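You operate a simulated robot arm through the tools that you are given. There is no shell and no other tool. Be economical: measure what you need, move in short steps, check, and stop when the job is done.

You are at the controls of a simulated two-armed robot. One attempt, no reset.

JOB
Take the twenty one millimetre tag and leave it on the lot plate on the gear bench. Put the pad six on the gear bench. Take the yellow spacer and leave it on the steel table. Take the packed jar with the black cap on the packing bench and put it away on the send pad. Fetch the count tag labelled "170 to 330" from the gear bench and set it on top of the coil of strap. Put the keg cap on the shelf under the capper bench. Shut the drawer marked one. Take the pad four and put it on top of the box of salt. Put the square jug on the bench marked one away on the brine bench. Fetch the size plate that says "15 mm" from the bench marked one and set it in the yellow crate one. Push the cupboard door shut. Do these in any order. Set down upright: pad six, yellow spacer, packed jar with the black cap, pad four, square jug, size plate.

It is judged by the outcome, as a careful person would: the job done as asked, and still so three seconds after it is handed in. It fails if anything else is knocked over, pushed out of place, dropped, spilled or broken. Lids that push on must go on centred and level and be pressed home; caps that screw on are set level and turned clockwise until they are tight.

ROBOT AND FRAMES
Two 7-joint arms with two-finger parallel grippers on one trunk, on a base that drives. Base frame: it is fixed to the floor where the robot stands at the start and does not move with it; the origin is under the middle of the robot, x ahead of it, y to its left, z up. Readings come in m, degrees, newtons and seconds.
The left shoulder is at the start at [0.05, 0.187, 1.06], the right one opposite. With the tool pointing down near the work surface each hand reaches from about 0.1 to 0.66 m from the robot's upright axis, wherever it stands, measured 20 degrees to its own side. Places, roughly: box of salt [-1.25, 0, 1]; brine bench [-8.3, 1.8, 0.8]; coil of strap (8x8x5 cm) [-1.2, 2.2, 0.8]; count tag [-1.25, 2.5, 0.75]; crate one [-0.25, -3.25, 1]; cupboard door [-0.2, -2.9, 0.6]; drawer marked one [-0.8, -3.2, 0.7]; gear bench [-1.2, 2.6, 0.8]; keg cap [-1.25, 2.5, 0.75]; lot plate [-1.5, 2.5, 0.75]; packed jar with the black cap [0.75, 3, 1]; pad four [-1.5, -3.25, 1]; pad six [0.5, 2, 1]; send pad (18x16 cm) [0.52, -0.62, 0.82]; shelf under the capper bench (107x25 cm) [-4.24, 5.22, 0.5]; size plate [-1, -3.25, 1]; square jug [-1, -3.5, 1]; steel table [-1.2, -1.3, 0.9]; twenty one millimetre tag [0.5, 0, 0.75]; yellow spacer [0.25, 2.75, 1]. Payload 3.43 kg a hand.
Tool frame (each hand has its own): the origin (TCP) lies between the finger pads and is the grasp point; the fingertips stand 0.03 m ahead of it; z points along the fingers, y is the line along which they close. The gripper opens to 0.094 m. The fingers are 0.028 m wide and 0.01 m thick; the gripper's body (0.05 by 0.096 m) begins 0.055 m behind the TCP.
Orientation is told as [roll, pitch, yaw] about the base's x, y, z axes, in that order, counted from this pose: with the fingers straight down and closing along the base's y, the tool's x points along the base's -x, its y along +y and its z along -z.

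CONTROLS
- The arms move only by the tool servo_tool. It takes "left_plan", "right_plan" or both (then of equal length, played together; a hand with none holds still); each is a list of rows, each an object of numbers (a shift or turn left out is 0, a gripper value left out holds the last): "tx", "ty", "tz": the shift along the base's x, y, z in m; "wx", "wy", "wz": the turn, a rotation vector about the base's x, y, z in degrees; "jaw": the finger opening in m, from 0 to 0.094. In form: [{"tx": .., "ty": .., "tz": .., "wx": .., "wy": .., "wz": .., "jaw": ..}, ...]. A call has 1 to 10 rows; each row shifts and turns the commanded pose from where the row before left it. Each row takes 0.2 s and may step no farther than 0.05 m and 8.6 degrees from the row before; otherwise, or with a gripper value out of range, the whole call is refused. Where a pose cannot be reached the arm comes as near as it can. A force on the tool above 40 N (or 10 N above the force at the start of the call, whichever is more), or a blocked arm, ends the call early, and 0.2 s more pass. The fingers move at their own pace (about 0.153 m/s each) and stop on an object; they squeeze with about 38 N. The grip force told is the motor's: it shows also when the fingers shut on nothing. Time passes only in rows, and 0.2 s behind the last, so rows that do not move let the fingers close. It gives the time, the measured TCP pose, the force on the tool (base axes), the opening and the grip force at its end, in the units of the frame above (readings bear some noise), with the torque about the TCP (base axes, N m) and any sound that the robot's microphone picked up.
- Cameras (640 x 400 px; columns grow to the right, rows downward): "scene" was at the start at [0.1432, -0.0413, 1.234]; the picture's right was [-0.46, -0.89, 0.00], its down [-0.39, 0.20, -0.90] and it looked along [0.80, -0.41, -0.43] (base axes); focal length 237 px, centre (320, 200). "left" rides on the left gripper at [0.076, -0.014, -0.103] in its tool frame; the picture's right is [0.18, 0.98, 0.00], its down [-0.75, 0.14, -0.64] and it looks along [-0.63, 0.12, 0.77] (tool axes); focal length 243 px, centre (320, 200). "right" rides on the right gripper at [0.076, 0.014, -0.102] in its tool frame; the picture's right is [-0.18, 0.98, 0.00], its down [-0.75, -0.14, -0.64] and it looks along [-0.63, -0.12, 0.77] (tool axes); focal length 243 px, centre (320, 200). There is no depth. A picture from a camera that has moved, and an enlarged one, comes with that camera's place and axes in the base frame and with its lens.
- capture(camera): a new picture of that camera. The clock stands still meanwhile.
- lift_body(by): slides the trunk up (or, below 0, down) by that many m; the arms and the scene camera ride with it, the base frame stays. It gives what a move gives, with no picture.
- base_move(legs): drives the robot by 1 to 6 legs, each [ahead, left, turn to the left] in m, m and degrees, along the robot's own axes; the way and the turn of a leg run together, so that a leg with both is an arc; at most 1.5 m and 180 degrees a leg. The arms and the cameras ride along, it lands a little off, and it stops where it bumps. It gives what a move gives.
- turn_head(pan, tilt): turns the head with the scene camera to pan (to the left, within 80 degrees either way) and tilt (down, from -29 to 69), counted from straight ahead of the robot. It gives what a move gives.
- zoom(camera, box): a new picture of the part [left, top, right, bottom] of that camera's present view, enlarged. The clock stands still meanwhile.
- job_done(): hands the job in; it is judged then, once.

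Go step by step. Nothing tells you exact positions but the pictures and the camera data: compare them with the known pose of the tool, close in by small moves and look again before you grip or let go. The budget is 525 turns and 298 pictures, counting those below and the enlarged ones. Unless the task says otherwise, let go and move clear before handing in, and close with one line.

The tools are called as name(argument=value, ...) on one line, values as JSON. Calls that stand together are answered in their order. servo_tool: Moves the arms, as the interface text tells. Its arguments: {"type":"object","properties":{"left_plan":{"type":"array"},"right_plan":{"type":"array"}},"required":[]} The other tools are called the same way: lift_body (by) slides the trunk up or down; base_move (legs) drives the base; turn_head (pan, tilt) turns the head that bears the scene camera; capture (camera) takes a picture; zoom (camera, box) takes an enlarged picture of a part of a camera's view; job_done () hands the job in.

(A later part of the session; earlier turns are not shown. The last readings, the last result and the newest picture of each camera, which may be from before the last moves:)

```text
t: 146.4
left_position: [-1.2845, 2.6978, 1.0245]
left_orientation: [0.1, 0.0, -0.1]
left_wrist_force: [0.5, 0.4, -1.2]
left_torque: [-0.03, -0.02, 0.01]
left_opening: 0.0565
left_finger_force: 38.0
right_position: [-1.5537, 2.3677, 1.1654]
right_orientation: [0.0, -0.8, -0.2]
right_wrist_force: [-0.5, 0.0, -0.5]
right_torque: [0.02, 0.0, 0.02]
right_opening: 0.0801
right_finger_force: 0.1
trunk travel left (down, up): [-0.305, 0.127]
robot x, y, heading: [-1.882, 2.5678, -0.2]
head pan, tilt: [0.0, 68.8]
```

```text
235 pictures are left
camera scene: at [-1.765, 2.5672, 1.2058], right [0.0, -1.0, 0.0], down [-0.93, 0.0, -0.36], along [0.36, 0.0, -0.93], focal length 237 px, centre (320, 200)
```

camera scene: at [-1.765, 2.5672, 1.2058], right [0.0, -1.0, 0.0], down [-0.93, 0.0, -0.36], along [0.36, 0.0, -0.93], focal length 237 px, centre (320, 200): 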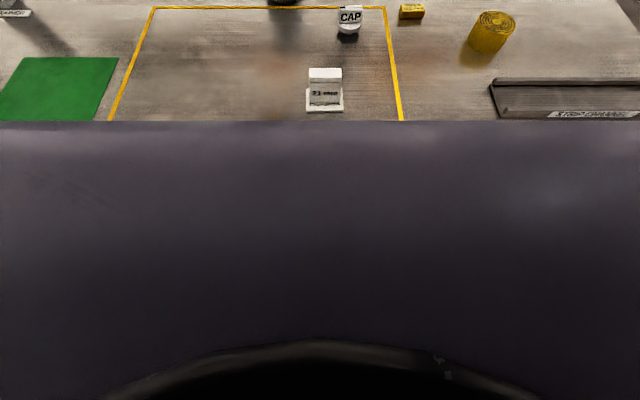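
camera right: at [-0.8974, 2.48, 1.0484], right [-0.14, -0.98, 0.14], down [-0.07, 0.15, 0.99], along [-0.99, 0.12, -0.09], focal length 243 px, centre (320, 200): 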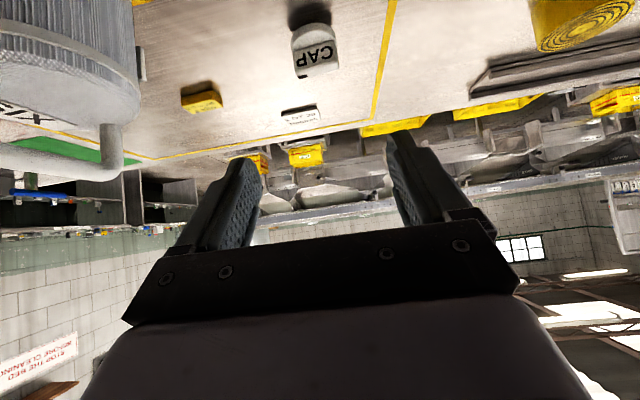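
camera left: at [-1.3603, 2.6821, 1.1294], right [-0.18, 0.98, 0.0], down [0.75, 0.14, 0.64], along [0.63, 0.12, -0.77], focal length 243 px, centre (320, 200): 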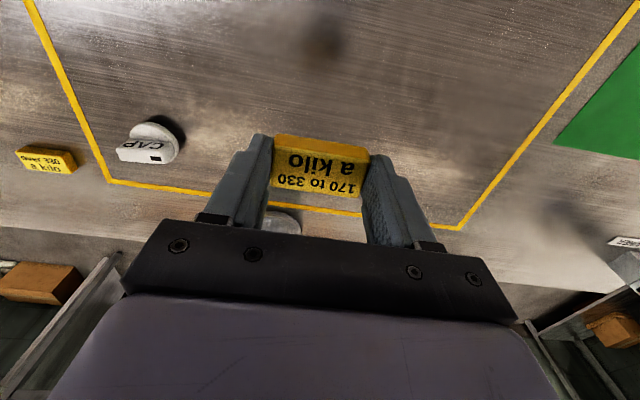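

I'll take the keg cap from here with the right hand tilted 45° (fingers forward-down), after pulling the left hand aside.

servo_tool(left_plan=[{"tx": -0.04, "ty": 0.02}, {"tx": -0.04, "ty": 0.02}, {"tx": -0.04, "ty": 0.02}, {"tx": -0.04, "ty": 0.02}, {}, {}, {}], right_plan=[{"tx": 0.03, "ty": 0.02, "wy": -7.5}, {"tx": 0.03, "ty": 0.02, "wy": -7.5}, {"tx": 0.035, "ty": 0.02, "wy": -7.5}, {"tx": 0.035, "ty": 0.02, "wy": -7.5}, {"tx": 0.035, "ty": 0.025, "wy": -7.5}, {"tx": 0.035, "ty": 0.025, "wy": -7.0}, {"tx": 0.035, "tz": -0.03}])

turn_head(pan=-5, tilt=45)

capture(camera="right")

capture(camera="scene")

```text
t: 148.0
left_position: [-1.442, 2.7775, 1.0253]
left_orientation: [0.0, -0.1, -0.1]
left_wrist_force: [0.6, -0.2, -0.3]
left_torque: [-0.02, 0.0, 0.0]
left_opening: 0.0567
left_finger_force: 37.4
right_position: [-1.3082, 2.393, 1.1668]
right_orientation: [0.2, -45.1, -0.4]
right_wrist_force: [-0.1, -0.2, 0.3]
right_torque: [-0.02, 0.04, -0.01]
right_opening: 0.0802
right_finger_force: 0.0
right hand out of reach, approached as far as the arm can: row 3, 4, 5, 6, 7
trunk travel left (down, up): [-0.305, 0.127]
robot x, y, heading: [-1.8799, 2.5696, -0.1]
head pan, tilt: [0.0, 68.8]
```

```text
t: 148.8
left_position: [-1.4425, 2.7765, 1.0243]
left_orientation: [0.0, -0.2, 0.0]
left_wrist_force: [0.3, 0.1, -1.1]
left_torque: [-0.01, -0.02, -0.01]
left_opening: 0.0567
left_finger_force: 38.2
right_position: [-1.3112, 2.3935, 1.1665]
right_orientation: [0.3, -45.2, -0.2]
right_wrist_force: [-0.2, -0.3, -0.3]
right_torque: [-0.01, 0.02, 0.02]
right_opening: 0.08
right_finger_force: 0.1
trunk travel left (down, up): [-0.305, 0.127]
robot x, y, heading: [-1.8815, 2.5685, 0.2]
head pan, tilt: [-5.0, 45.0]
```

```text
234 pictures are left
camera right: at [-1.4382, 2.4076, 1.1837], right [0.13, 0.98, 0.13], down [0.08, -0.14, 0.99], along [0.99, -0.12, -0.09], focal length 243 px, centre (320, 200)
```

right: 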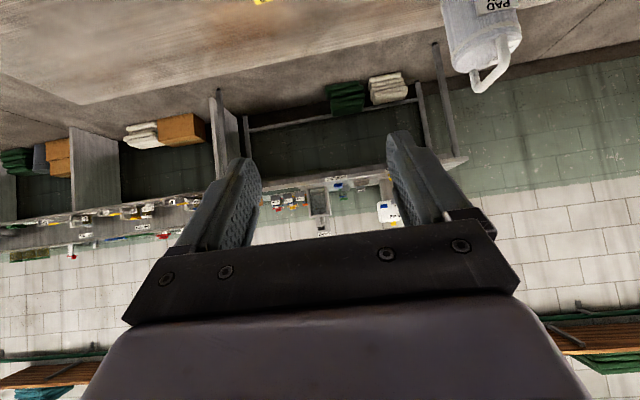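

```text
233 pictures are left
camera scene: at [-1.7401, 2.5601, 1.2345], right [-0.09, -1.0, 0.0], down [-0.7, 0.06, -0.71], along [0.7, -0.06, -0.71], focal length 237 px, centre (320, 200)
```

scene: 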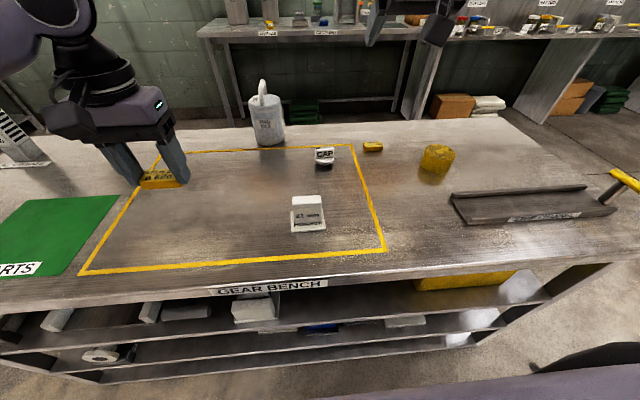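

servo_tool(right_plan=[{"tz": -0.045, "ty": 0.015}, {"tz": -0.045, "ty": 0.015}, {"tz": -0.04, "ty": 0.025}, {"tz": -0.03, "ty": 0.025, "tx": 0.02}, {"tz": -0.02, "ty": 0.025, "tx": 0.025}, {}])

capture(camera="right")

zoom(camera="scene", box=[220, 60, 460, 210])

```text
t: 150.2
left_position: [-1.4433, 2.7773, 1.0242]
left_orientation: [0.0, -0.1, -0.2]
left_wrist_force: [0.1, 0.0, 0.3]
left_torque: [0.04, -0.03, 0.02]
left_opening: 0.0565
left_finger_force: 38.0
right_position: [-1.3172, 2.4129, 0.9989]
right_orientation: [0.1, -45.2, -0.2]
right_wrist_force: [-0.3, 0.1, -0.3]
right_torque: [0.02, 0.0, -0.05]
right_opening: 0.0799
right_finger_force: 0.1
right hand out of reach, approached as far as the arm can: row 2, 3, 4, 5
trunk travel left (down, up): [-0.305, 0.127]
robot x, y, heading: [-1.881, 2.5686, -0.0]
head pan, tilt: [-5.0, 45.0]
```

```text
232 pictures are left
camera right: at [-1.4433, 2.4274, 1.016], right [0.13, 0.98, 0.13], down [0.08, -0.14, 0.99], along [0.99, -0.12, -0.09], focal length 243 px, centre (320, 200)
```

right: 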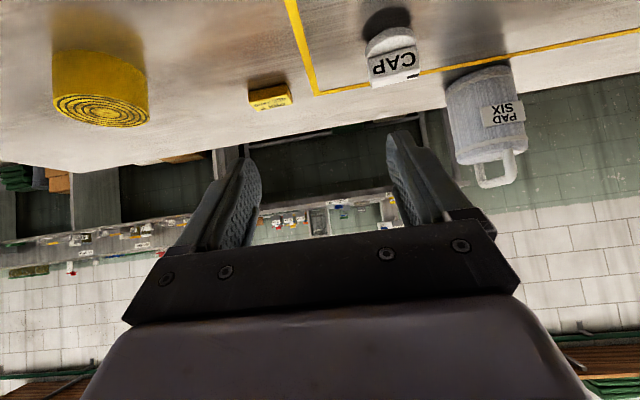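

```text
2.67 times, centred on (340, 135) of scene
camera zoom: at [-1.7401, 2.5601, 1.2346], right [-0.09, -1.0, 0.0], down [-0.7, 0.06, -0.71], along [0.7, -0.06, -0.71], focal length 631 px, centre (267, 373)
```

zoom: 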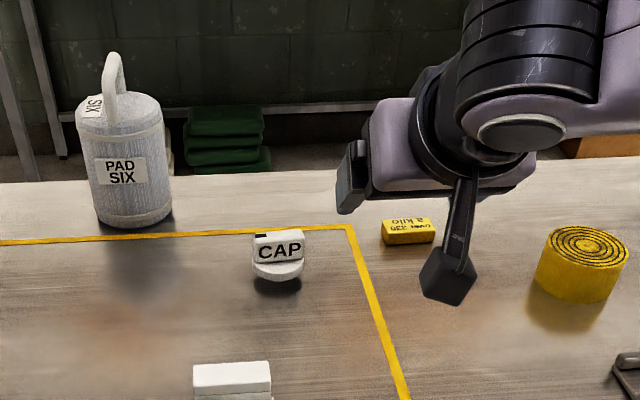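

Tilted reach is too short from here; I'll go round to the east side instead. Restore the right hand and drive north, glancing at the capper bench shelf on the way.

servo_tool(right_plan=[{"tz": 0.04, "tx": -0.02, "wy": 7.5}, {"tz": 0.04, "tx": -0.02, "wy": 7.5}, {"tz": 0.04, "tx": -0.03, "wy": 7.5}, {"tx": -0.04, "wy": 7.5}, {"tx": -0.04, "wy": 7.5}, {"tx": -0.04, "wy": 7.5}, {"tx": -0.02, "ty": -0.03}], left_plan=[{"tz": 0.03, "tx": -0.02}, {"tz": 0.03, "tx": -0.03}, {"tz": 0.03, "tx": -0.03}, {"tx": -0.03}, {"tx": -0.01}, {}, {}])

base_move(legs=[[-0.27, 0, 0], [0, 0, 90], [1.5, 0, 0]])

turn_head(pan=60, tilt=15)

capture(camera="scene")

```text
t: 151.8
left_position: [-1.5632, 2.7769, 1.1156]
left_orientation: [0.0, -0.1, 0.0]
left_wrist_force: [0.1, 0.5, -1.1]
left_torque: [0.01, 0.01, -0.02]
left_opening: 0.0567
left_finger_force: 38.0
right_position: [-1.5229, 2.3711, 1.1219]
right_orientation: [0.1, -0.1, -0.1]
right_wrist_force: [0.2, -0.4, 0.1]
right_torque: [-0.01, 0.01, 0.0]
right_opening: 0.0796
right_finger_force: 0.0
right hand out of reach, approached as far as the arm can: row 3
trunk travel left (down, up): [-0.305, 0.127]
robot x, y, heading: [-1.884, 2.5658, -0.2]
head pan, tilt: [-5.0, 45.0]
```

```text
t: 164.6
left_position: [-2.3653, 4.3844, 1.1161]
left_orientation: [0.0, -0.1, 89.9]
left_wrist_force: [0.1, 0.9, -0.4]
left_torque: [-0.01, 0.0, 0.0]
left_opening: 0.0568
left_finger_force: 38.4
right_position: [-1.9601, 4.4239, 1.1224]
right_orientation: [0.0, -0.1, 89.8]
right_wrist_force: [0.3, 0.4, 1.2]
right_torque: [0.0, 0.01, 0.0]
right_opening: 0.08
right_finger_force: 0.0
trunk travel left (down, up): [-0.305, 0.127]
robot x, y, heading: [-2.1533, 4.0662, 90.1]
head pan, tilt: [-5.0, 45.0]
```

```text
t: 166.0
left_position: [-2.3651, 4.3835, 1.1153]
left_orientation: [-0.1, -0.1, 89.9]
left_wrist_force: [0.3, -0.4, 0.3]
left_torque: [-0.02, 0.01, 0.0]
left_opening: 0.0567
left_finger_force: 37.5
right_position: [-1.9599, 4.423, 1.123]
right_orientation: [0.0, -0.1, 89.8]
right_wrist_force: [0.6, -0.3, 0.0]
right_torque: [0.03, 0.0, 0.04]
right_opening: 0.0798
right_finger_force: 0.0
trunk travel left (down, up): [-0.305, 0.127]
robot x, y, heading: [-2.1547, 4.0614, 89.9]
head pan, tilt: [60.0, 15.0]
```

```text
230 pictures are left
camera scene: at [-2.2323, 4.1703, 1.2814], right [0.5, 0.87, 0.0], down [0.22, -0.13, -0.97], along [-0.84, 0.48, -0.26], focal length 237 px, centre (320, 200)
```

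scene: 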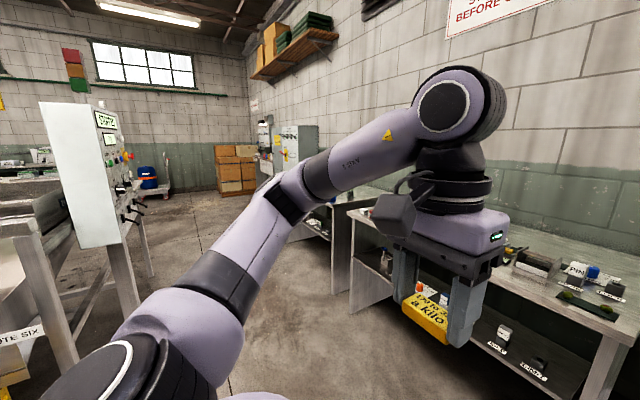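

base_move(legs=[[0, 0, -90], [1.5, 0, 0], [0.24, 0, 0], [0, 0, -90], [1.5, 0, 0], [0.4, 0, 0]])

base_move(legs=[[0, 0, -90]])

turn_head(pan=0, tilt=40)

capture(camera="scene")

```text
t: 191.6
left_position: [-0.2096, 1.82, 1.1156]
left_orientation: [0.0, -0.1, -90.9]
left_wrist_force: [0.3, 0.3, -0.7]
left_torque: [0.0, -0.04, 0.01]
left_opening: 0.0566
left_finger_force: 38.2
right_position: [-0.6158, 1.7856, 1.1209]
right_orientation: [-0.1, -0.1, -90.9]
right_wrist_force: [-0.3, -0.9, -0.6]
right_torque: [0.05, 0.01, 0.0]
right_opening: 0.0799
right_finger_force: 0.0
trunk travel left (down, up): [-0.305, 0.127]
robot x, y, heading: [-0.4157, 2.1423, -90.7]
head pan, tilt: [60.0, 15.0]
```

```text
t: 195.8
left_position: [-0.7384, 1.9341, 1.1145]
left_orientation: [0.0, -0.2, 179.4]
left_wrist_force: [0.8, -1.1, -0.9]
left_torque: [0.03, -0.01, 0.03]
left_opening: 0.0567
left_finger_force: 37.8
right_position: [-0.7732, 2.3414, 1.1229]
right_orientation: [-0.1, -0.2, 179.4]
right_wrist_force: [-0.2, 0.4, 0.6]
right_torque: [-0.01, 0.0, -0.02]
right_opening: 0.0797
right_finger_force: 0.0
trunk travel left (down, up): [-0.305, 0.127]
robot x, y, heading: [-0.4152, 2.1408, 179.7]
head pan, tilt: [60.0, 15.0]
```

```text
t: 197.2
left_position: [-0.7358, 1.9341, 1.1154]
left_orientation: [0.0, -0.1, 179.4]
left_wrist_force: [0.5, -0.2, 0.2]
left_torque: [-0.05, -0.03, -0.05]
left_opening: 0.0564
left_finger_force: 38.0
right_position: [-0.7719, 2.3406, 1.1222]
right_orientation: [0.0, -0.1, 179.3]
right_wrist_force: [0.6, -0.2, 0.0]
right_torque: [0.02, -0.02, 0.0]
right_opening: 0.0799
right_finger_force: 0.1
trunk travel left (down, up): [-0.305, 0.127]
robot x, y, heading: [-0.4143, 2.1421, 179.4]
head pan, tilt: [0.0, 40.0]
```

```text
229 pictures are left
camera scene: at [-0.5561, 2.1447, 1.2419], right [0.01, 1.0, 0.0], down [0.64, -0.01, -0.77], along [-0.77, 0.01, -0.64], focal length 237 px, centre (320, 200)
```

scene: 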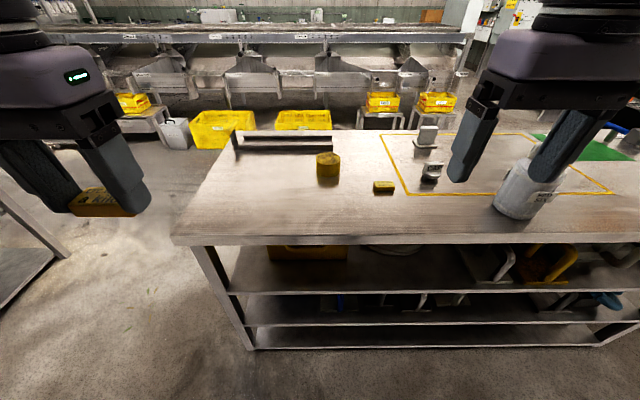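

Coil at ≈(-1.219, 2.184). Close in with the left hand.

base_move(legs=[[0, -0.17, 0.5], [0.175, 0, 0]])

servo_tool(left_plan=[{"tx": -0.045, "ty": 0.012, "tz": -0.02}, {"tx": -0.045, "ty": 0.012, "tz": -0.02}, {"tx": -0.045, "ty": 0.012, "tz": -0.02}, {"tx": -0.045, "ty": 0.012, "tz": -0.01}, {"tx": -0.03, "ty": 0.012, "tz": -0.01}, {}])

turn_head(pan=10, tilt=45)

capture(camera="left")

capture(camera="scene")

```text
t: 200.4
left_position: [-0.907, 2.1031, 1.1155]
left_orientation: [0.1, -0.1, 180.0]
left_wrist_force: [-0.2, -0.8, -0.5]
left_torque: [-0.01, -0.05, -0.04]
left_opening: 0.0568
left_finger_force: 38.1
right_position: [-0.9473, 2.5081, 1.1219]
right_orientation: [0.0, -0.2, 179.8]
right_wrist_force: [-0.6, -0.2, -0.2]
right_torque: [0.0, 0.01, 0.01]
right_opening: 0.0803
right_finger_force: 0.1
trunk travel left (down, up): [-0.305, 0.127]
robot x, y, heading: [-0.5889, 2.3155, 179.9]
head pan, tilt: [0.0, 40.0]
```

```text
refused: row 1 steps farther than a row can; nothing moved
```

```text
t: 201.1
left_position: [-0.908, 2.1037, 1.1164]
left_orientation: [0.1, -0.1, 179.9]
left_wrist_force: [0.7, 0.8, -0.5]
left_torque: [0.02, 0.01, 0.01]
left_opening: 0.0565
left_finger_force: 37.9
right_position: [-0.9467, 2.5075, 1.1231]
right_orientation: [0.0, -0.2, 179.7]
right_wrist_force: [0.3, 0.4, 1.0]
right_torque: [-0.03, -0.02, 0.0]
right_opening: 0.0801
right_finger_force: 0.1
trunk travel left (down, up): [-0.305, 0.127]
robot x, y, heading: [-0.587, 2.3151, 180.0]
head pan, tilt: [10.0, 45.0]
```

```text
228 pictures are left
camera left: at [-0.8296, 2.1155, 1.219], right [0.18, -0.98, 0.0], down [-0.75, -0.14, 0.64], along [-0.63, -0.12, -0.77], focal length 243 px, centre (320, 200)
```

left: 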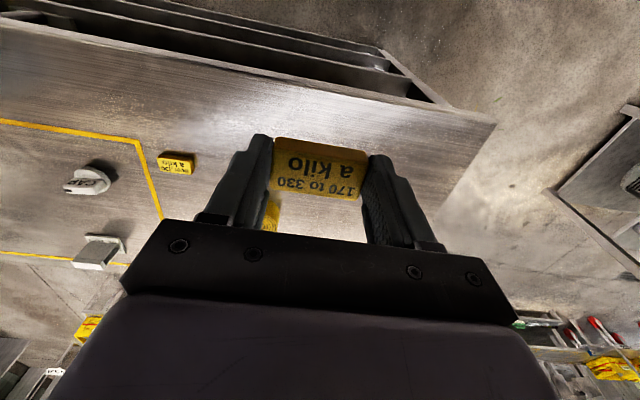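

```text
227 pictures are left
camera scene: at [-0.7232, 2.3002, 1.2346], right [-0.17, 0.99, 0.0], down [0.7, 0.12, -0.71], along [-0.7, -0.12, -0.71], focal length 237 px, centre (320, 200)
```

scene: 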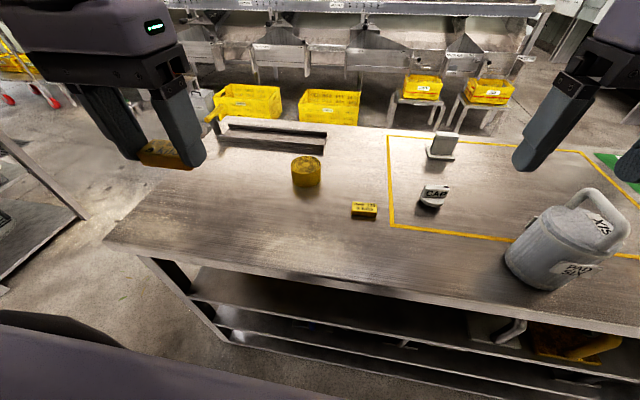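

servo_tool(left_plan=[{"tx": -0.04, "ty": 0.011, "tz": -0.02}, {"tx": -0.04, "ty": 0.011, "tz": -0.02}, {"tx": -0.04, "ty": 0.011, "tz": -0.02}, {"tx": -0.04, "ty": 0.011, "tz": -0.02}, {"tx": -0.04, "ty": 0.011, "tz": -0.02}, {"tx": -0.04, "ty": 0.011, "tz": -0.02}, {"tx": -0.04, "ty": 0.011, "tz": -0.02}, {"tx": -0.027, "tz": -0.015}, {}])

capture(camera="left")

zoom(camera="scene", box=[220, 80, 420, 230])

```text
t: 203.1
left_position: [-1.2097, 2.1785, 0.9596]
left_orientation: [0.0, -0.2, 179.8]
left_wrist_force: [-0.3, -0.2, -0.3]
left_torque: [-0.02, 0.01, 0.0]
left_opening: 0.0567
left_finger_force: 38.3
left hand out of reach, approached as far as the arm can: row 8
right_position: [-0.9459, 2.5089, 1.1235]
right_orientation: [0.0, -0.2, 179.8]
right_wrist_force: [0.4, 0.7, -0.1]
right_torque: [-0.03, 0.0, 0.03]
right_opening: 0.0801
right_finger_force: 0.1
trunk travel left (down, up): [-0.305, 0.127]
robot x, y, heading: [-0.589, 2.3137, 180.0]
head pan, tilt: [10.0, 45.0]
```

```text
226 pictures are left
camera left: at [-1.1329, 2.1908, 1.0635], right [0.18, -0.98, 0.0], down [-0.75, -0.14, 0.64], along [-0.63, -0.12, -0.76], focal length 243 px, centre (320, 200)
```

left: 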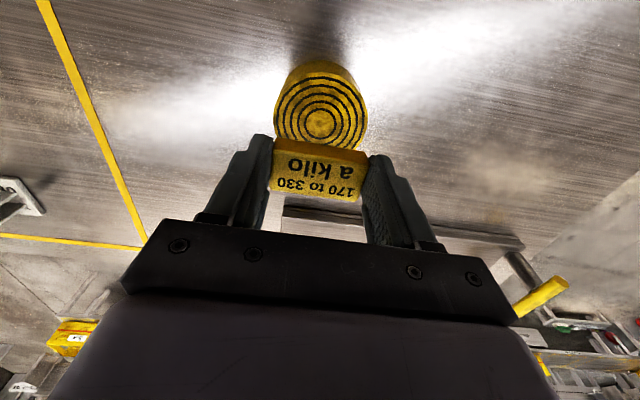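

```text
2.67 times, centred on (320, 155) of scene
camera zoom: at [-0.7231, 2.3, 1.2346], right [-0.17, 0.99, 0.0], down [0.7, 0.12, -0.71], along [-0.7, -0.12, -0.71], focal length 631 px, centre (320, 320)
```

zoom: 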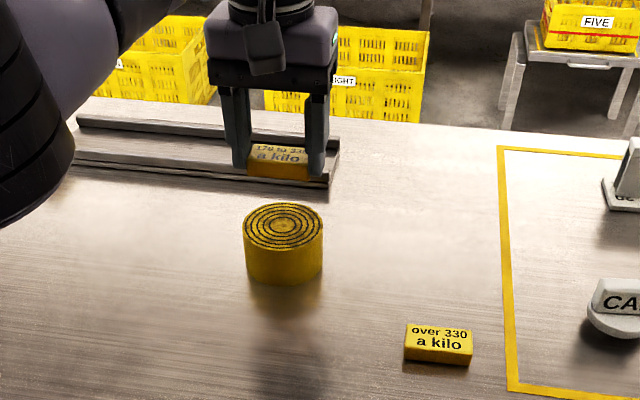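

Aligned with the coil centre; lower to contact and release.

servo_tool(left_plan=[{"tx": 0.001, "tz": -0.03}, {"tz": -0.015}, {"tz": -0.005}, {"tz": -0.004}, {"tz": -0.004}, {}])

zoom(camera="scene", box=[220, 80, 420, 230])

```text
t: 204.5
left_position: [-1.2093, 2.1779, 0.9012]
left_orientation: [-0.1, -0.2, 179.9]
left_wrist_force: [0.7, 0.1, -0.3]
left_torque: [-0.02, 0.02, 0.0]
left_opening: 0.0565
left_finger_force: 38.4
right_position: [-0.946, 2.5081, 1.1227]
right_orientation: [0.0, -0.2, 179.8]
right_wrist_force: [-0.3, 0.3, 0.1]
right_torque: [0.02, 0.01, 0.01]
right_opening: 0.0799
right_finger_force: 0.1
trunk travel left (down, up): [-0.305, 0.127]
robot x, y, heading: [-0.5863, 2.3143, 179.9]
head pan, tilt: [10.0, 45.0]
```

```text
2.67 times, centred on (320, 155) of scene
camera zoom: at [-0.7231, 2.3001, 1.2346], right [-0.17, 0.99, 0.0], down [0.7, 0.12, -0.71], along [-0.7, -0.12, -0.71], focal length 631 px, centre (320, 320)
```

zoom: 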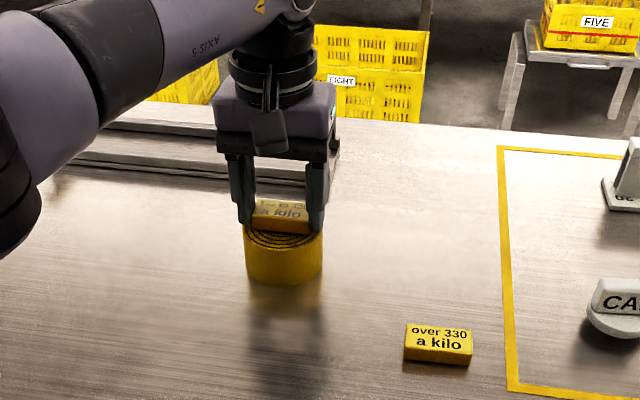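

servo_tool(left_plan=[{"tz": -0.003, "tx": 0.003}, {"tz": -0.003}, {"tz": -0.003}, {}])

```text
t: 205.5
left_position: [-1.2046, 2.1789, 0.8983]
left_orientation: [-0.2, -0.7, 180.0]
left_wrist_force: [-2.1, -2.0, 31.5]
left_torque: [-0.08, 0.12, 0.02]
left_opening: 0.0566
left_finger_force: 37.6
right_position: [-0.9443, 2.5082, 1.1221]
right_orientation: [0.2, -0.3, 179.7]
right_wrist_force: [-0.1, 0.2, -0.6]
right_torque: [0.0, -0.01, -0.01]
right_opening: 0.0801
right_finger_force: 0.1
trunk travel left (down, up): [-0.305, 0.127]
robot x, y, heading: [-0.5883, 2.3127, 179.7]
head pan, tilt: [10.0, 45.0]
```

servo_tool(left_plan=[{"tz": 0.001}, {"jaw": 0.075}, {}, {"tz": 0.03}, {"tz": 0.05}, {"tz": 0.05}])

zoom(camera="scene", box=[220, 80, 420, 230])

```text
t: 206.9
left_position: [-1.1995, 2.1791, 1.0236]
left_orientation: [-0.1, 0.1, 179.8]
left_wrist_force: [-0.1, 0.5, 0.2]
left_torque: [0.01, 0.01, -0.01]
left_opening: 0.0747
left_finger_force: 0.0
left hand out of reach, approached as far as the arm can: row 6
right_position: [-0.9461, 2.5081, 1.122]
right_orientation: [0.0, -0.2, 179.9]
right_wrist_force: [-0.6, 0.3, 0.0]
right_torque: [-0.01, 0.03, -0.03]
right_opening: 0.0801
right_finger_force: 0.1
trunk travel left (down, up): [-0.305, 0.127]
robot x, y, heading: [-0.5837, 2.3129, 180.0]
head pan, tilt: [10.0, 45.0]
```

```text
2.67 times, centred on (320, 155) of scene
camera zoom: at [-0.7225, 2.3002, 1.2346], right [-0.17, 0.99, 0.0], down [0.7, 0.12, -0.71], along [-0.7, -0.12, -0.71], focal length 631 px, centre (320, 320)
```

zoom: 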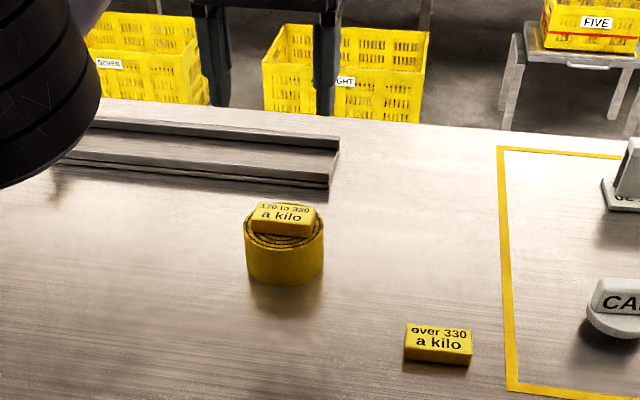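

Count tag sits on the coil. Now the keg cap with the right hand, tool-down, to bring it near the edge for a later flatter grip.

servo_tool(right_plan=[{"tx": -0.04, "tz": -0.02}, {"tx": -0.04, "tz": -0.02}, {"tx": -0.04, "ty": -0.008, "tz": -0.02}, {"tx": -0.04, "ty": -0.008, "tz": -0.02}, {"tx": -0.03, "tz": -0.03}, {"tx": -0.028, "tz": -0.03}, {}], left_plan=[{"tx": 0.04}, {"tx": 0.04}, {"tx": 0.04, "ty": -0.02}, {"tx": 0.04, "ty": -0.02}, {"tx": 0.04, "ty": -0.02}, {"tx": 0.04, "ty": -0.02}, {"tz": 0.04}])

capture(camera="right")

zoom(camera="scene", box=[330, 110, 570, 260])

```text
t: 208.5
left_position: [-1.1814, 2.1524, 1.1019]
left_orientation: [0.0, -0.3, 179.8]
left_wrist_force: [0.6, 0.2, 0.0]
left_torque: [-0.05, 0.03, -0.04]
left_opening: 0.0749
left_finger_force: 0.0
left hand out of reach, approached as far as the arm can: row 1, 2, 3, 4, 5, 6, 7
right_position: [-1.106, 2.5403, 0.9782]
right_orientation: [0.1, -0.4, 179.7]
right_wrist_force: [1.4, 0.6, -0.4]
right_torque: [-0.02, 0.02, 0.02]
right_opening: 0.0799
right_finger_force: 0.0
right hand out of reach, approached as far as the arm can: row 4, 5, 6
trunk travel left (down, up): [-0.305, 0.127]
robot x, y, heading: [-0.5856, 2.3142, 180.0]
head pan, tilt: [10.0, 45.0]
```

```text
222 pictures are left
camera right: at [-1.0314, 2.5258, 1.0804], right [-0.19, -0.98, 0.0], down [-0.75, 0.15, 0.65], along [-0.64, 0.12, -0.76], focal length 243 px, centre (320, 200)
```

right: 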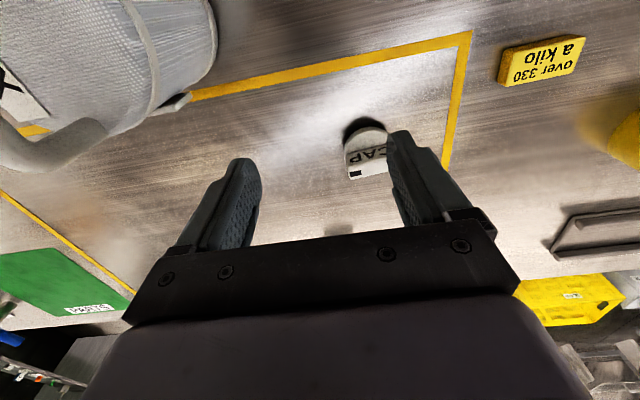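

```text
2.67 times, centred on (450, 185) of scene
camera zoom: at [-0.7215, 2.3007, 1.2348], right [-0.17, 0.99, 0.0], down [0.7, 0.12, -0.71], along [-0.7, -0.12, -0.71], focal length 631 px, centre (-27, 240)
```

zoom: 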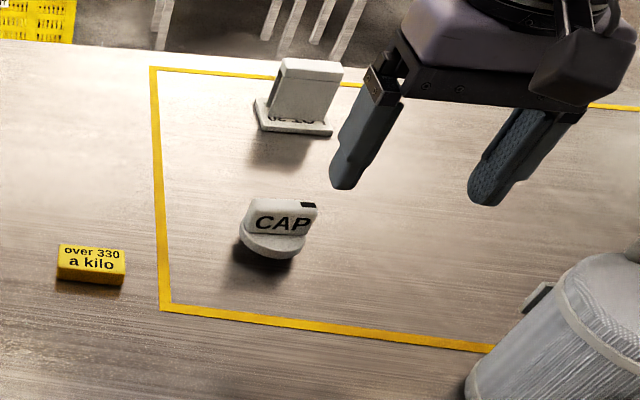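

zoom(camera="scene", box=[404, 170, 468, 220])

zoom(camera="right", box=[320, 100, 416, 190])

```text
8.00 times, centred on (436, 195) of scene
camera zoom: at [-0.7215, 2.3007, 1.2348], right [-0.17, 0.99, 0.0], down [0.7, 0.12, -0.71], along [-0.7, -0.12, -0.71], focal length 1894 px, centre (-608, 240)
```

zoom: 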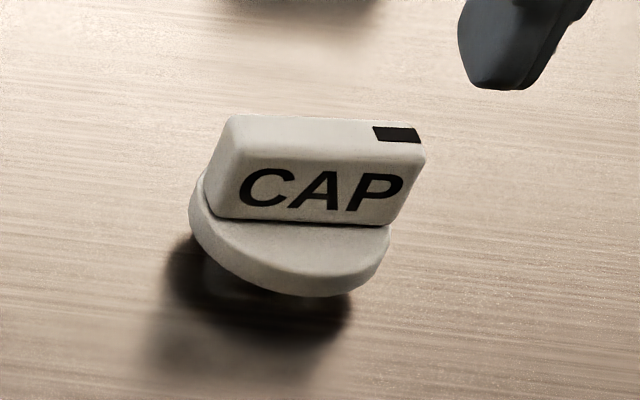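

```text
4.44 times, centred on (368, 145) of right
camera zoom: at [-1.0314, 2.5258, 1.0804], right [-0.19, -0.98, 0.0], down [-0.75, 0.15, 0.65], along [-0.64, 0.12, -0.76], focal length 1078 px, centre (107, 444)
```

zoom: 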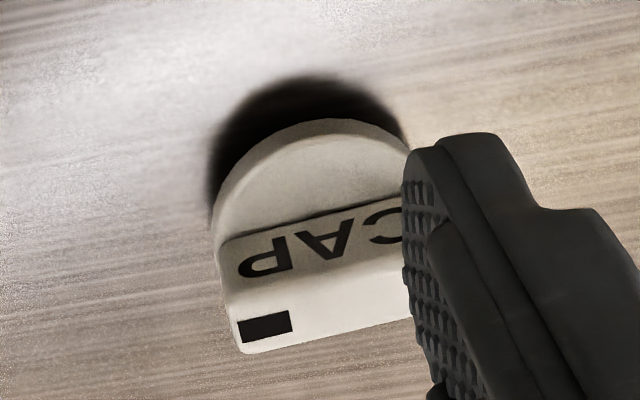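

servo_tool(right_plan=[{"ty": -0.043}, {"tx": -0.03, "tz": -0.03}, {"tx": -0.028, "tz": -0.02}, {}])

capture(camera="right")

zoom(camera="scene", box=[330, 110, 570, 260])

```text
t: 209.5
left_position: [-1.1806, 2.152, 1.098]
left_orientation: [0.0, 0.0, 179.9]
left_wrist_force: [0.3, -0.2, -0.3]
left_torque: [0.01, 0.02, 0.02]
left_opening: 0.0749
left_finger_force: 0.1
right_position: [-1.107, 2.5469, 0.9386]
right_orientation: [0.2, -0.2, 179.9]
right_wrist_force: [-0.2, 0.6, -0.4]
right_torque: [-0.01, -0.03, 0.01]
right_opening: 0.0803
right_finger_force: 0.0
right hand out of reach, approached as far as the arm can: row 1, 2, 3
trunk travel left (down, up): [-0.305, 0.127]
robot x, y, heading: [-0.5887, 2.3156, 180.1]
head pan, tilt: [10.0, 45.0]
```

```text
218 pictures are left
camera right: at [-1.031, 2.5312, 1.0398], right [-0.19, -0.98, 0.0], down [-0.75, 0.15, 0.65], along [-0.64, 0.12, -0.76], focal length 243 px, centre (320, 200)
```

right: 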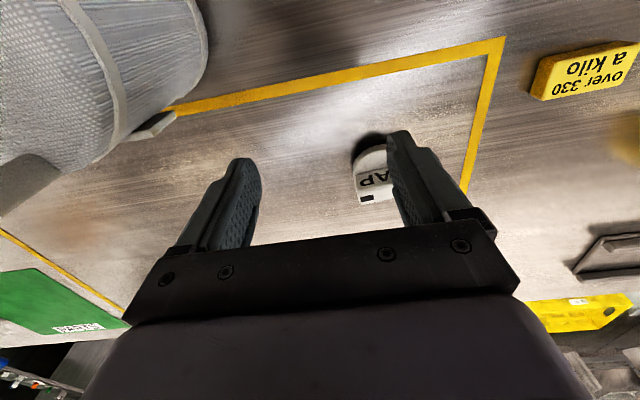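

```text
2.67 times, centred on (450, 185) of scene
camera zoom: at [-0.7231, 2.3001, 1.2346], right [-0.17, 0.99, 0.0], down [0.7, 0.12, -0.71], along [-0.7, -0.12, -0.71], focal length 631 px, centre (-27, 240)
```

zoom: 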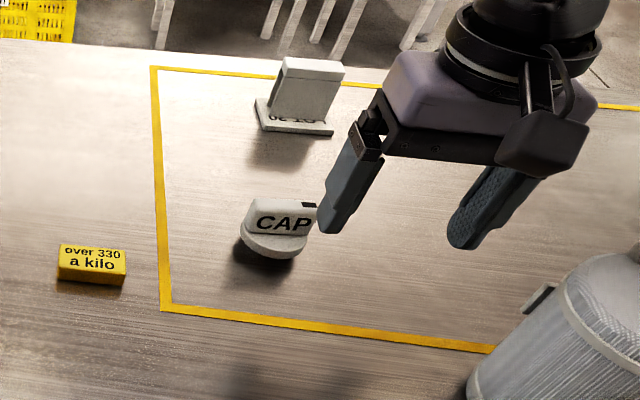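

servo_tool(right_plan=[{"tz": 0.04}, {"tz": 0.04}, {"tx": 0.04}, {"tx": 0.04}, {"tx": 0.04, "ty": -0.02}, {"ty": -0.03}], left_plan=[{"tx": 0.02, "ty": -0.02}, {"tx": 0.03, "ty": -0.02}, {"tx": 0.04}, {"tx": 0.04}, {"tx": 0.04}, {"tx": 0.04}])

capture(camera="scene")

```text
t: 210.9
left_position: [-0.9721, 2.1116, 1.0991]
left_orientation: [0.1, -0.2, 180.0]
left_wrist_force: [0.3, 0.1, 0.1]
left_torque: [-0.01, 0.05, 0.0]
left_opening: 0.0749
left_finger_force: 0.1
right_position: [-0.9871, 2.4952, 1.0198]
right_orientation: [0.1, -0.2, 179.7]
right_wrist_force: [-0.1, -0.5, 0.1]
right_torque: [0.02, -0.01, -0.03]
right_opening: 0.0799
right_finger_force: 0.1
trunk travel left (down, up): [-0.305, 0.127]
robot x, y, heading: [-0.5879, 2.3176, 179.9]
head pan, tilt: [10.0, 45.0]
```

```text
216 pictures are left
camera scene: at [-0.7231, 2.2998, 1.2346], right [-0.17, 0.99, 0.0], down [0.7, 0.12, -0.71], along [-0.7, -0.12, -0.71], focal length 237 px, centre (320, 200)
```

scene: 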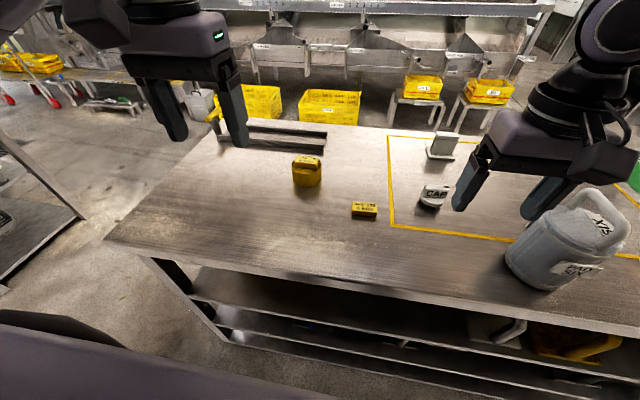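

servo_tool(right_plan=[{"tx": -0.03, "tz": -0.02}, {"tx": -0.03, "tz": -0.02}, {"tx": -0.03, "tz": -0.02}, {"tx": -0.03, "tz": -0.02}, {"tx": -0.03, "tz": -0.01}, {"tx": -0.027}, {}])

```text
t: 212.5
left_position: [-0.9733, 2.1125, 1.0989]
left_orientation: [0.0, -0.1, 180.0]
left_wrist_force: [0.9, 0.1, -0.5]
left_torque: [-0.01, 0.0, 0.0]
left_opening: 0.075
left_finger_force: 0.0
right_position: [-1.1071, 2.5459, 0.9424]
right_orientation: [0.2, -0.3, 179.9]
right_wrist_force: [-0.1, -0.1, 0.1]
right_torque: [0.01, 0.0, 0.0]
right_opening: 0.0801
right_finger_force: 0.0
right hand out of reach, approached as far as the arm can: row 3, 4, 5, 6
trunk travel left (down, up): [-0.305, 0.127]
robot x, y, heading: [-0.5871, 2.3154, 180.0]
head pan, tilt: [10.0, 45.0]
```

Right arm stalls there; use the left hand instead. Raise the right hand and shift the base north 0.3 m.

servo_tool(right_plan=[{"tz": 0.04}, {"tz": 0.04}, {"tz": 0.04, "tx": 0.02}, {"tx": 0.04}, {"tx": 0.04}, {"tx": 0.04}, {"tx": 0.04}, {"tx": 0.04, "tz": 0.02}], left_plan=[{}, {}, {}, {"tx": 0.02}, {"tx": 0.02}, {}, {}, {}])

base_move(legs=[[0, -0.3, 0]])

servo_tool(left_plan=[{"tx": -0.03, "tz": -0.02, "ty": 0.015}, {"tx": -0.03, "tz": -0.02, "ty": 0.015}, {"tx": -0.03, "tz": -0.03, "ty": 0.015}, {"tx": -0.03, "tz": -0.03, "ty": 0.015}, {"tx": -0.03, "tz": -0.03, "ty": 0.01}, {"tx": -0.03, "tz": -0.02, "ty": 0.01}, {}])

turn_head(pan=10, tilt=45)

capture(camera="left")

capture(camera="scene")

```text
t: 214.3
left_position: [-0.9329, 2.1126, 1.0993]
left_orientation: [0.0, -0.2, 180.0]
left_wrist_force: [0.6, -0.7, 0.2]
left_torque: [-0.03, 0.01, 0.02]
left_opening: 0.075
left_finger_force: 0.1
right_position: [-0.8861, 2.5464, 1.0814]
right_orientation: [0.1, -0.3, 179.9]
right_wrist_force: [0.1, 0.8, 1.7]
right_torque: [0.02, 0.02, 0.01]
right_opening: 0.08
right_finger_force: 0.0
trunk travel left (down, up): [-0.305, 0.127]
robot x, y, heading: [-0.5871, 2.3117, 179.9]
head pan, tilt: [10.0, 45.0]
```

```text
t: 217.5
left_position: [-0.9336, 2.4168, 1.0998]
left_orientation: [0.2, -0.2, 179.8]
left_wrist_force: [-0.2, 0.1, 0.2]
left_torque: [-0.03, 0.0, -0.02]
left_opening: 0.0751
left_finger_force: 0.1
right_position: [-0.8878, 2.8499, 1.0813]
right_orientation: [-0.1, -0.1, 179.8]
right_wrist_force: [-0.4, 0.1, 0.2]
right_torque: [-0.01, 0.0, 0.02]
right_opening: 0.08
right_finger_force: 0.0
trunk travel left (down, up): [-0.305, 0.127]
robot x, y, heading: [-0.5848, 2.6183, 179.8]
head pan, tilt: [10.0, 45.0]
```

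```text
t: 219.1
left_position: [-1.1139, 2.497, 0.9478]
left_orientation: [-0.1, -0.1, 179.8]
left_wrist_force: [-0.2, 0.0, -0.3]
left_torque: [-0.04, -0.01, -0.03]
left_opening: 0.0751
left_finger_force: 0.0
right_position: [-0.8856, 2.8504, 1.0815]
right_orientation: [0.0, -0.2, 179.8]
right_wrist_force: [0.1, -0.1, 0.5]
right_torque: [0.02, -0.04, -0.01]
right_opening: 0.0801
right_finger_force: 0.0
trunk travel left (down, up): [-0.305, 0.127]
robot x, y, heading: [-0.5886, 2.618, 180.2]
head pan, tilt: [10.0, 45.0]
```

```text
t: 219.7
left_position: [-1.1134, 2.4969, 0.9494]
left_orientation: [0.0, -0.1, 179.8]
left_wrist_force: [-0.2, 0.2, 0.0]
left_torque: [0.01, -0.01, 0.0]
left_opening: 0.0749
left_finger_force: 0.1
right_position: [-0.8871, 2.851, 1.0826]
right_orientation: [0.0, -0.3, 179.8]
right_wrist_force: [0.1, -0.7, -0.4]
right_torque: [0.0, 0.02, 0.01]
right_opening: 0.08
right_finger_force: 0.1
trunk travel left (down, up): [-0.305, 0.127]
robot x, y, heading: [-0.5855, 2.614, 180.0]
head pan, tilt: [10.0, 45.0]
```

```text
215 pictures are left
camera left: at [-1.0366, 2.5092, 1.0525], right [0.18, -0.98, 0.0], down [-0.75, -0.14, 0.64], along [-0.63, -0.12, -0.77], focal length 243 px, centre (320, 200)
```

left: 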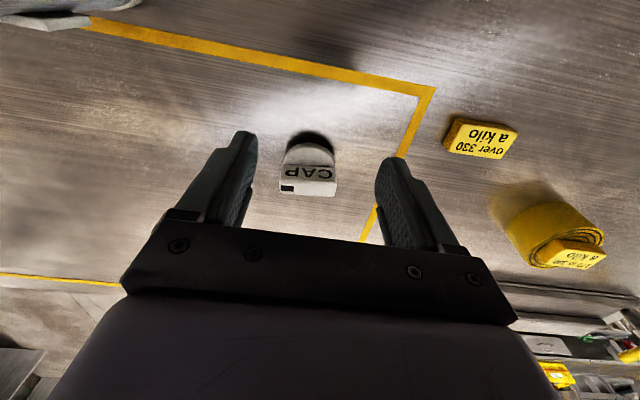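

```text
214 pictures are left
camera scene: at [-0.7224, 2.6039, 1.2346], right [-0.17, 0.99, 0.0], down [0.7, 0.12, -0.71], along [-0.7, -0.12, -0.71], focal length 237 px, centre (320, 200)
```

scene: 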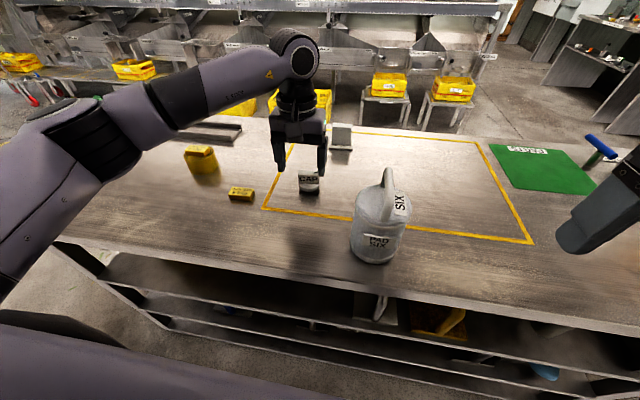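

servo_tool(left_plan=[{"tx": -0.03, "tz": -0.02}, {"tx": -0.022, "tz": -0.02}, {"tz": -0.025}, {"tz": -0.02}, {}])

zoom(camera="left", box=[160, 80, 480, 280])

zoom(camera="scene", box=[220, 100, 380, 220])

```text
t: 220.9
left_position: [-1.1661, 2.4963, 0.8642]
left_orientation: [0.0, -0.1, 179.8]
left_wrist_force: [0.0, -0.2, -0.1]
left_torque: [0.01, 0.0, 0.0]
left_opening: 0.0751
left_finger_force: 0.1
right_position: [-0.8872, 2.8493, 1.0817]
right_orientation: [0.1, -0.2, 179.8]
right_wrist_force: [0.2, -0.4, 0.2]
right_torque: [-0.02, 0.04, -0.02]
right_opening: 0.0799
right_finger_force: 0.1
trunk travel left (down, up): [-0.305, 0.127]
robot x, y, heading: [-0.5901, 2.6178, 179.7]
head pan, tilt: [10.0, 45.0]
```

```text
2.00 times, centred on (320, 180) of left
camera zoom: at [-1.0891, 2.5088, 0.9671], right [0.18, -0.98, 0.0], down [-0.75, -0.14, 0.64], along [-0.63, -0.12, -0.77], focal length 485 px, centre (320, 240)
```

zoom: 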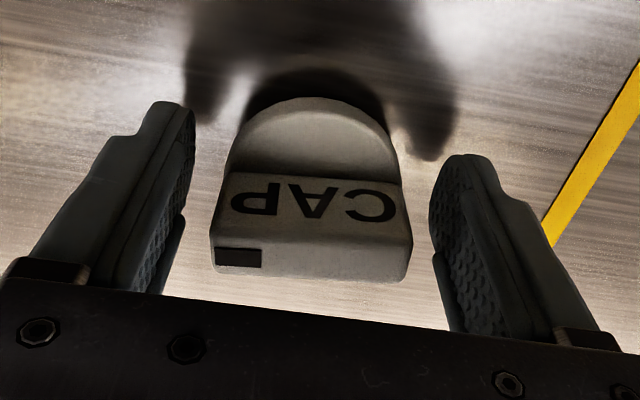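

```text
3.33 times, centred on (300, 160) of scene
camera zoom: at [-0.7224, 2.604, 1.2346], right [-0.17, 0.99, 0.0], down [0.7, 0.12, -0.71], along [-0.7, -0.12, -0.71], focal length 789 px, centre (387, 333)
```

zoom: 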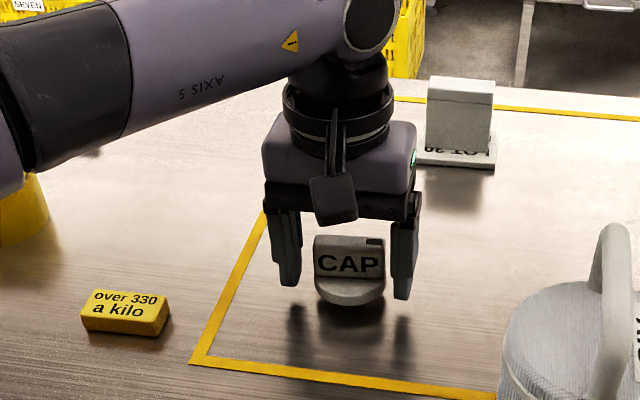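

servo_tool(left_plan=[{"jaw": 0.03, "tz": -0.003}, {}, {}, {"tz": 0.03}, {"tz": 0.04}, {"tz": 0.04, "tx": 0.02}])

zoom(camera="left", box=[160, 80, 480, 280])

```text
t: 222.3
left_position: [-1.1445, 2.4967, 0.9726]
left_orientation: [0.1, -0.1, 179.8]
left_wrist_force: [0.3, 0.0, -0.1]
left_torque: [0.0, 0.02, 0.01]
left_opening: 0.0575
left_finger_force: 37.9
right_position: [-0.8856, 2.8512, 1.0813]
right_orientation: [-0.1, -0.1, 179.8]
right_wrist_force: [0.3, -0.4, 0.0]
right_torque: [0.01, 0.0, 0.0]
right_opening: 0.0798
right_finger_force: 0.0
trunk travel left (down, up): [-0.305, 0.127]
robot x, y, heading: [-0.5868, 2.6165, 179.8]
head pan, tilt: [10.0, 45.0]
```

```text
2.00 times, centred on (320, 180) of left
camera zoom: at [-1.068, 2.5093, 1.0752], right [0.18, -0.98, 0.0], down [-0.75, -0.14, 0.64], along [-0.63, -0.12, -0.77], focal length 485 px, centre (320, 240)
```

zoom: 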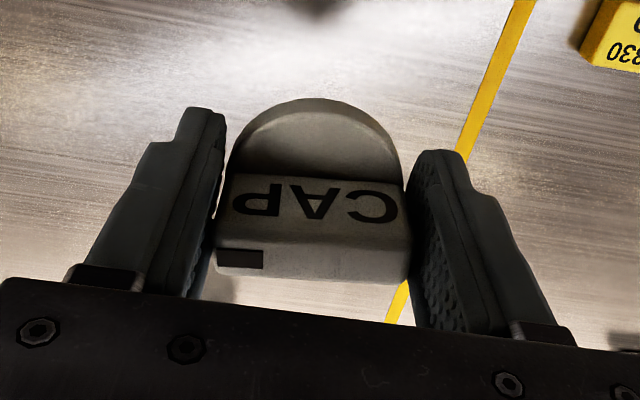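

Cap held. Tuck and drive to the capper bench.

servo_tool(left_plan=[{"tx": 0.04, "tz": 0.03}, {"tx": 0.04, "tz": 0.03}, {"tx": 0.04, "tz": 0.03}, {"tx": 0.04, "tz": 0.03}, {"tx": 0.04}])

base_move(legs=[[-0.2, 0, 0], [0, 0, -90], [1.5, 0, 0], [0, 0, 90], [1.5, 0, 0], [1.3, 0, 0]])

turn_head(pan=-35, tilt=25)

capture(camera="scene")

```text
t: 223.5
left_position: [-0.9442, 2.4963, 1.0909]
left_orientation: [0.0, -0.2, 179.9]
left_wrist_force: [0.7, -0.5, -0.1]
left_torque: [0.01, 0.0, -0.05]
left_opening: 0.0572
left_finger_force: 37.5
right_position: [-0.886, 2.8498, 1.0822]
right_orientation: [0.0, -0.2, 179.8]
right_wrist_force: [-0.2, -0.4, -0.6]
right_torque: [0.01, 0.01, 0.03]
right_opening: 0.0799
right_finger_force: 0.1
trunk travel left (down, up): [-0.305, 0.127]
robot x, y, heading: [-0.5874, 2.62, 179.9]
head pan, tilt: [10.0, 45.0]
```

```text
t: 253.0
left_position: [-3.5362, 3.9297, 1.0919]
left_orientation: [0.0, -0.1, -178.7]
left_wrist_force: [-0.4, -0.6, -0.2]
left_torque: [-0.01, -0.01, -0.02]
left_opening: 0.0573
left_finger_force: 38.1
right_position: [-3.4881, 4.2862, 1.0822]
right_orientation: [0.0, -0.2, -178.9]
right_wrist_force: [-0.4, 0.3, -0.1]
right_torque: [0.01, 0.0, -0.01]
right_opening: 0.0801
right_finger_force: 0.0
trunk travel left (down, up): [-0.305, 0.127]
robot x, y, heading: [-3.1801, 4.0611, -178.5]
head pan, tilt: [10.0, 45.0]
```

```text
t: 254.2
left_position: [-3.5369, 3.9309, 1.0903]
left_orientation: [0.0, -0.2, -178.7]
left_wrist_force: [0.1, -0.5, -1.7]
left_torque: [0.03, -0.01, -0.01]
left_opening: 0.057
left_finger_force: 37.9
right_position: [-3.4876, 4.2847, 1.0823]
right_orientation: [0.0, -0.2, -178.8]
right_wrist_force: [1.0, -0.6, 0.2]
right_torque: [-0.01, 0.01, -0.01]
right_opening: 0.0799
right_finger_force: 0.0
trunk travel left (down, up): [-0.305, 0.127]
robot x, y, heading: [-3.1819, 4.0593, -178.8]
head pan, tilt: [-35.0, 25.0]
```

```text
210 pictures are left
camera scene: at [-3.3143, 4.1107, 1.2651], right [0.55, 0.83, 0.0], down [0.35, -0.23, -0.91], along [-0.75, 0.5, -0.42], focal length 237 px, centre (320, 200)
```

scene: 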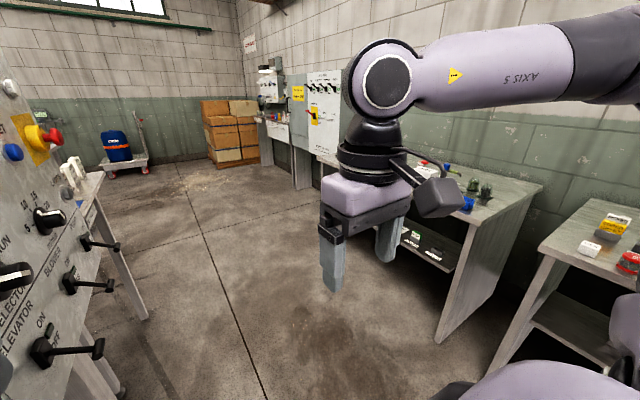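

turn_head(pan=40, tilt=25)

capture(camera="scene")

```text
t: 255.6
left_position: [-3.5371, 3.9297, 1.0916]
left_orientation: [-0.1, 0.0, -178.7]
left_wrist_force: [-0.1, 0.2, 0.9]
left_torque: [0.02, 0.02, 0.01]
left_opening: 0.0572
left_finger_force: 37.8
right_position: [-3.4873, 4.2857, 1.0818]
right_orientation: [0.0, -0.2, -178.9]
right_wrist_force: [0.1, 0.2, -0.4]
right_torque: [0.01, 0.01, 0.04]
right_opening: 0.08
right_finger_force: 0.0
trunk travel left (down, up): [-0.305, 0.127]
robot x, y, heading: [-3.1804, 4.0606, -178.7]
head pan, tilt: [40.0, 25.0]
```

```text
209 pictures are left
camera scene: at [-3.3069, 3.9989, 1.2652], right [-0.66, 0.75, 0.0], down [0.32, 0.28, -0.91], along [-0.68, -0.6, -0.42], focal length 237 px, centre (320, 200)
```

scene: 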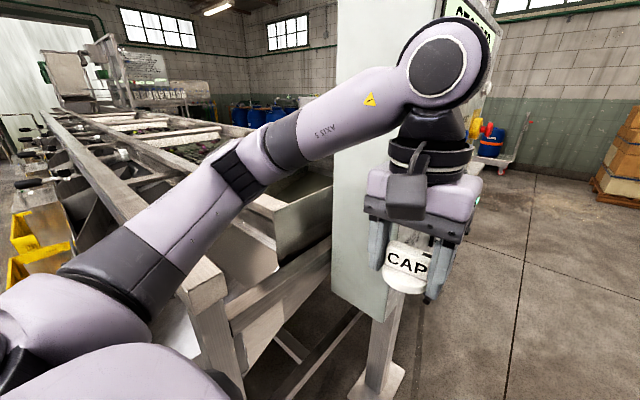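

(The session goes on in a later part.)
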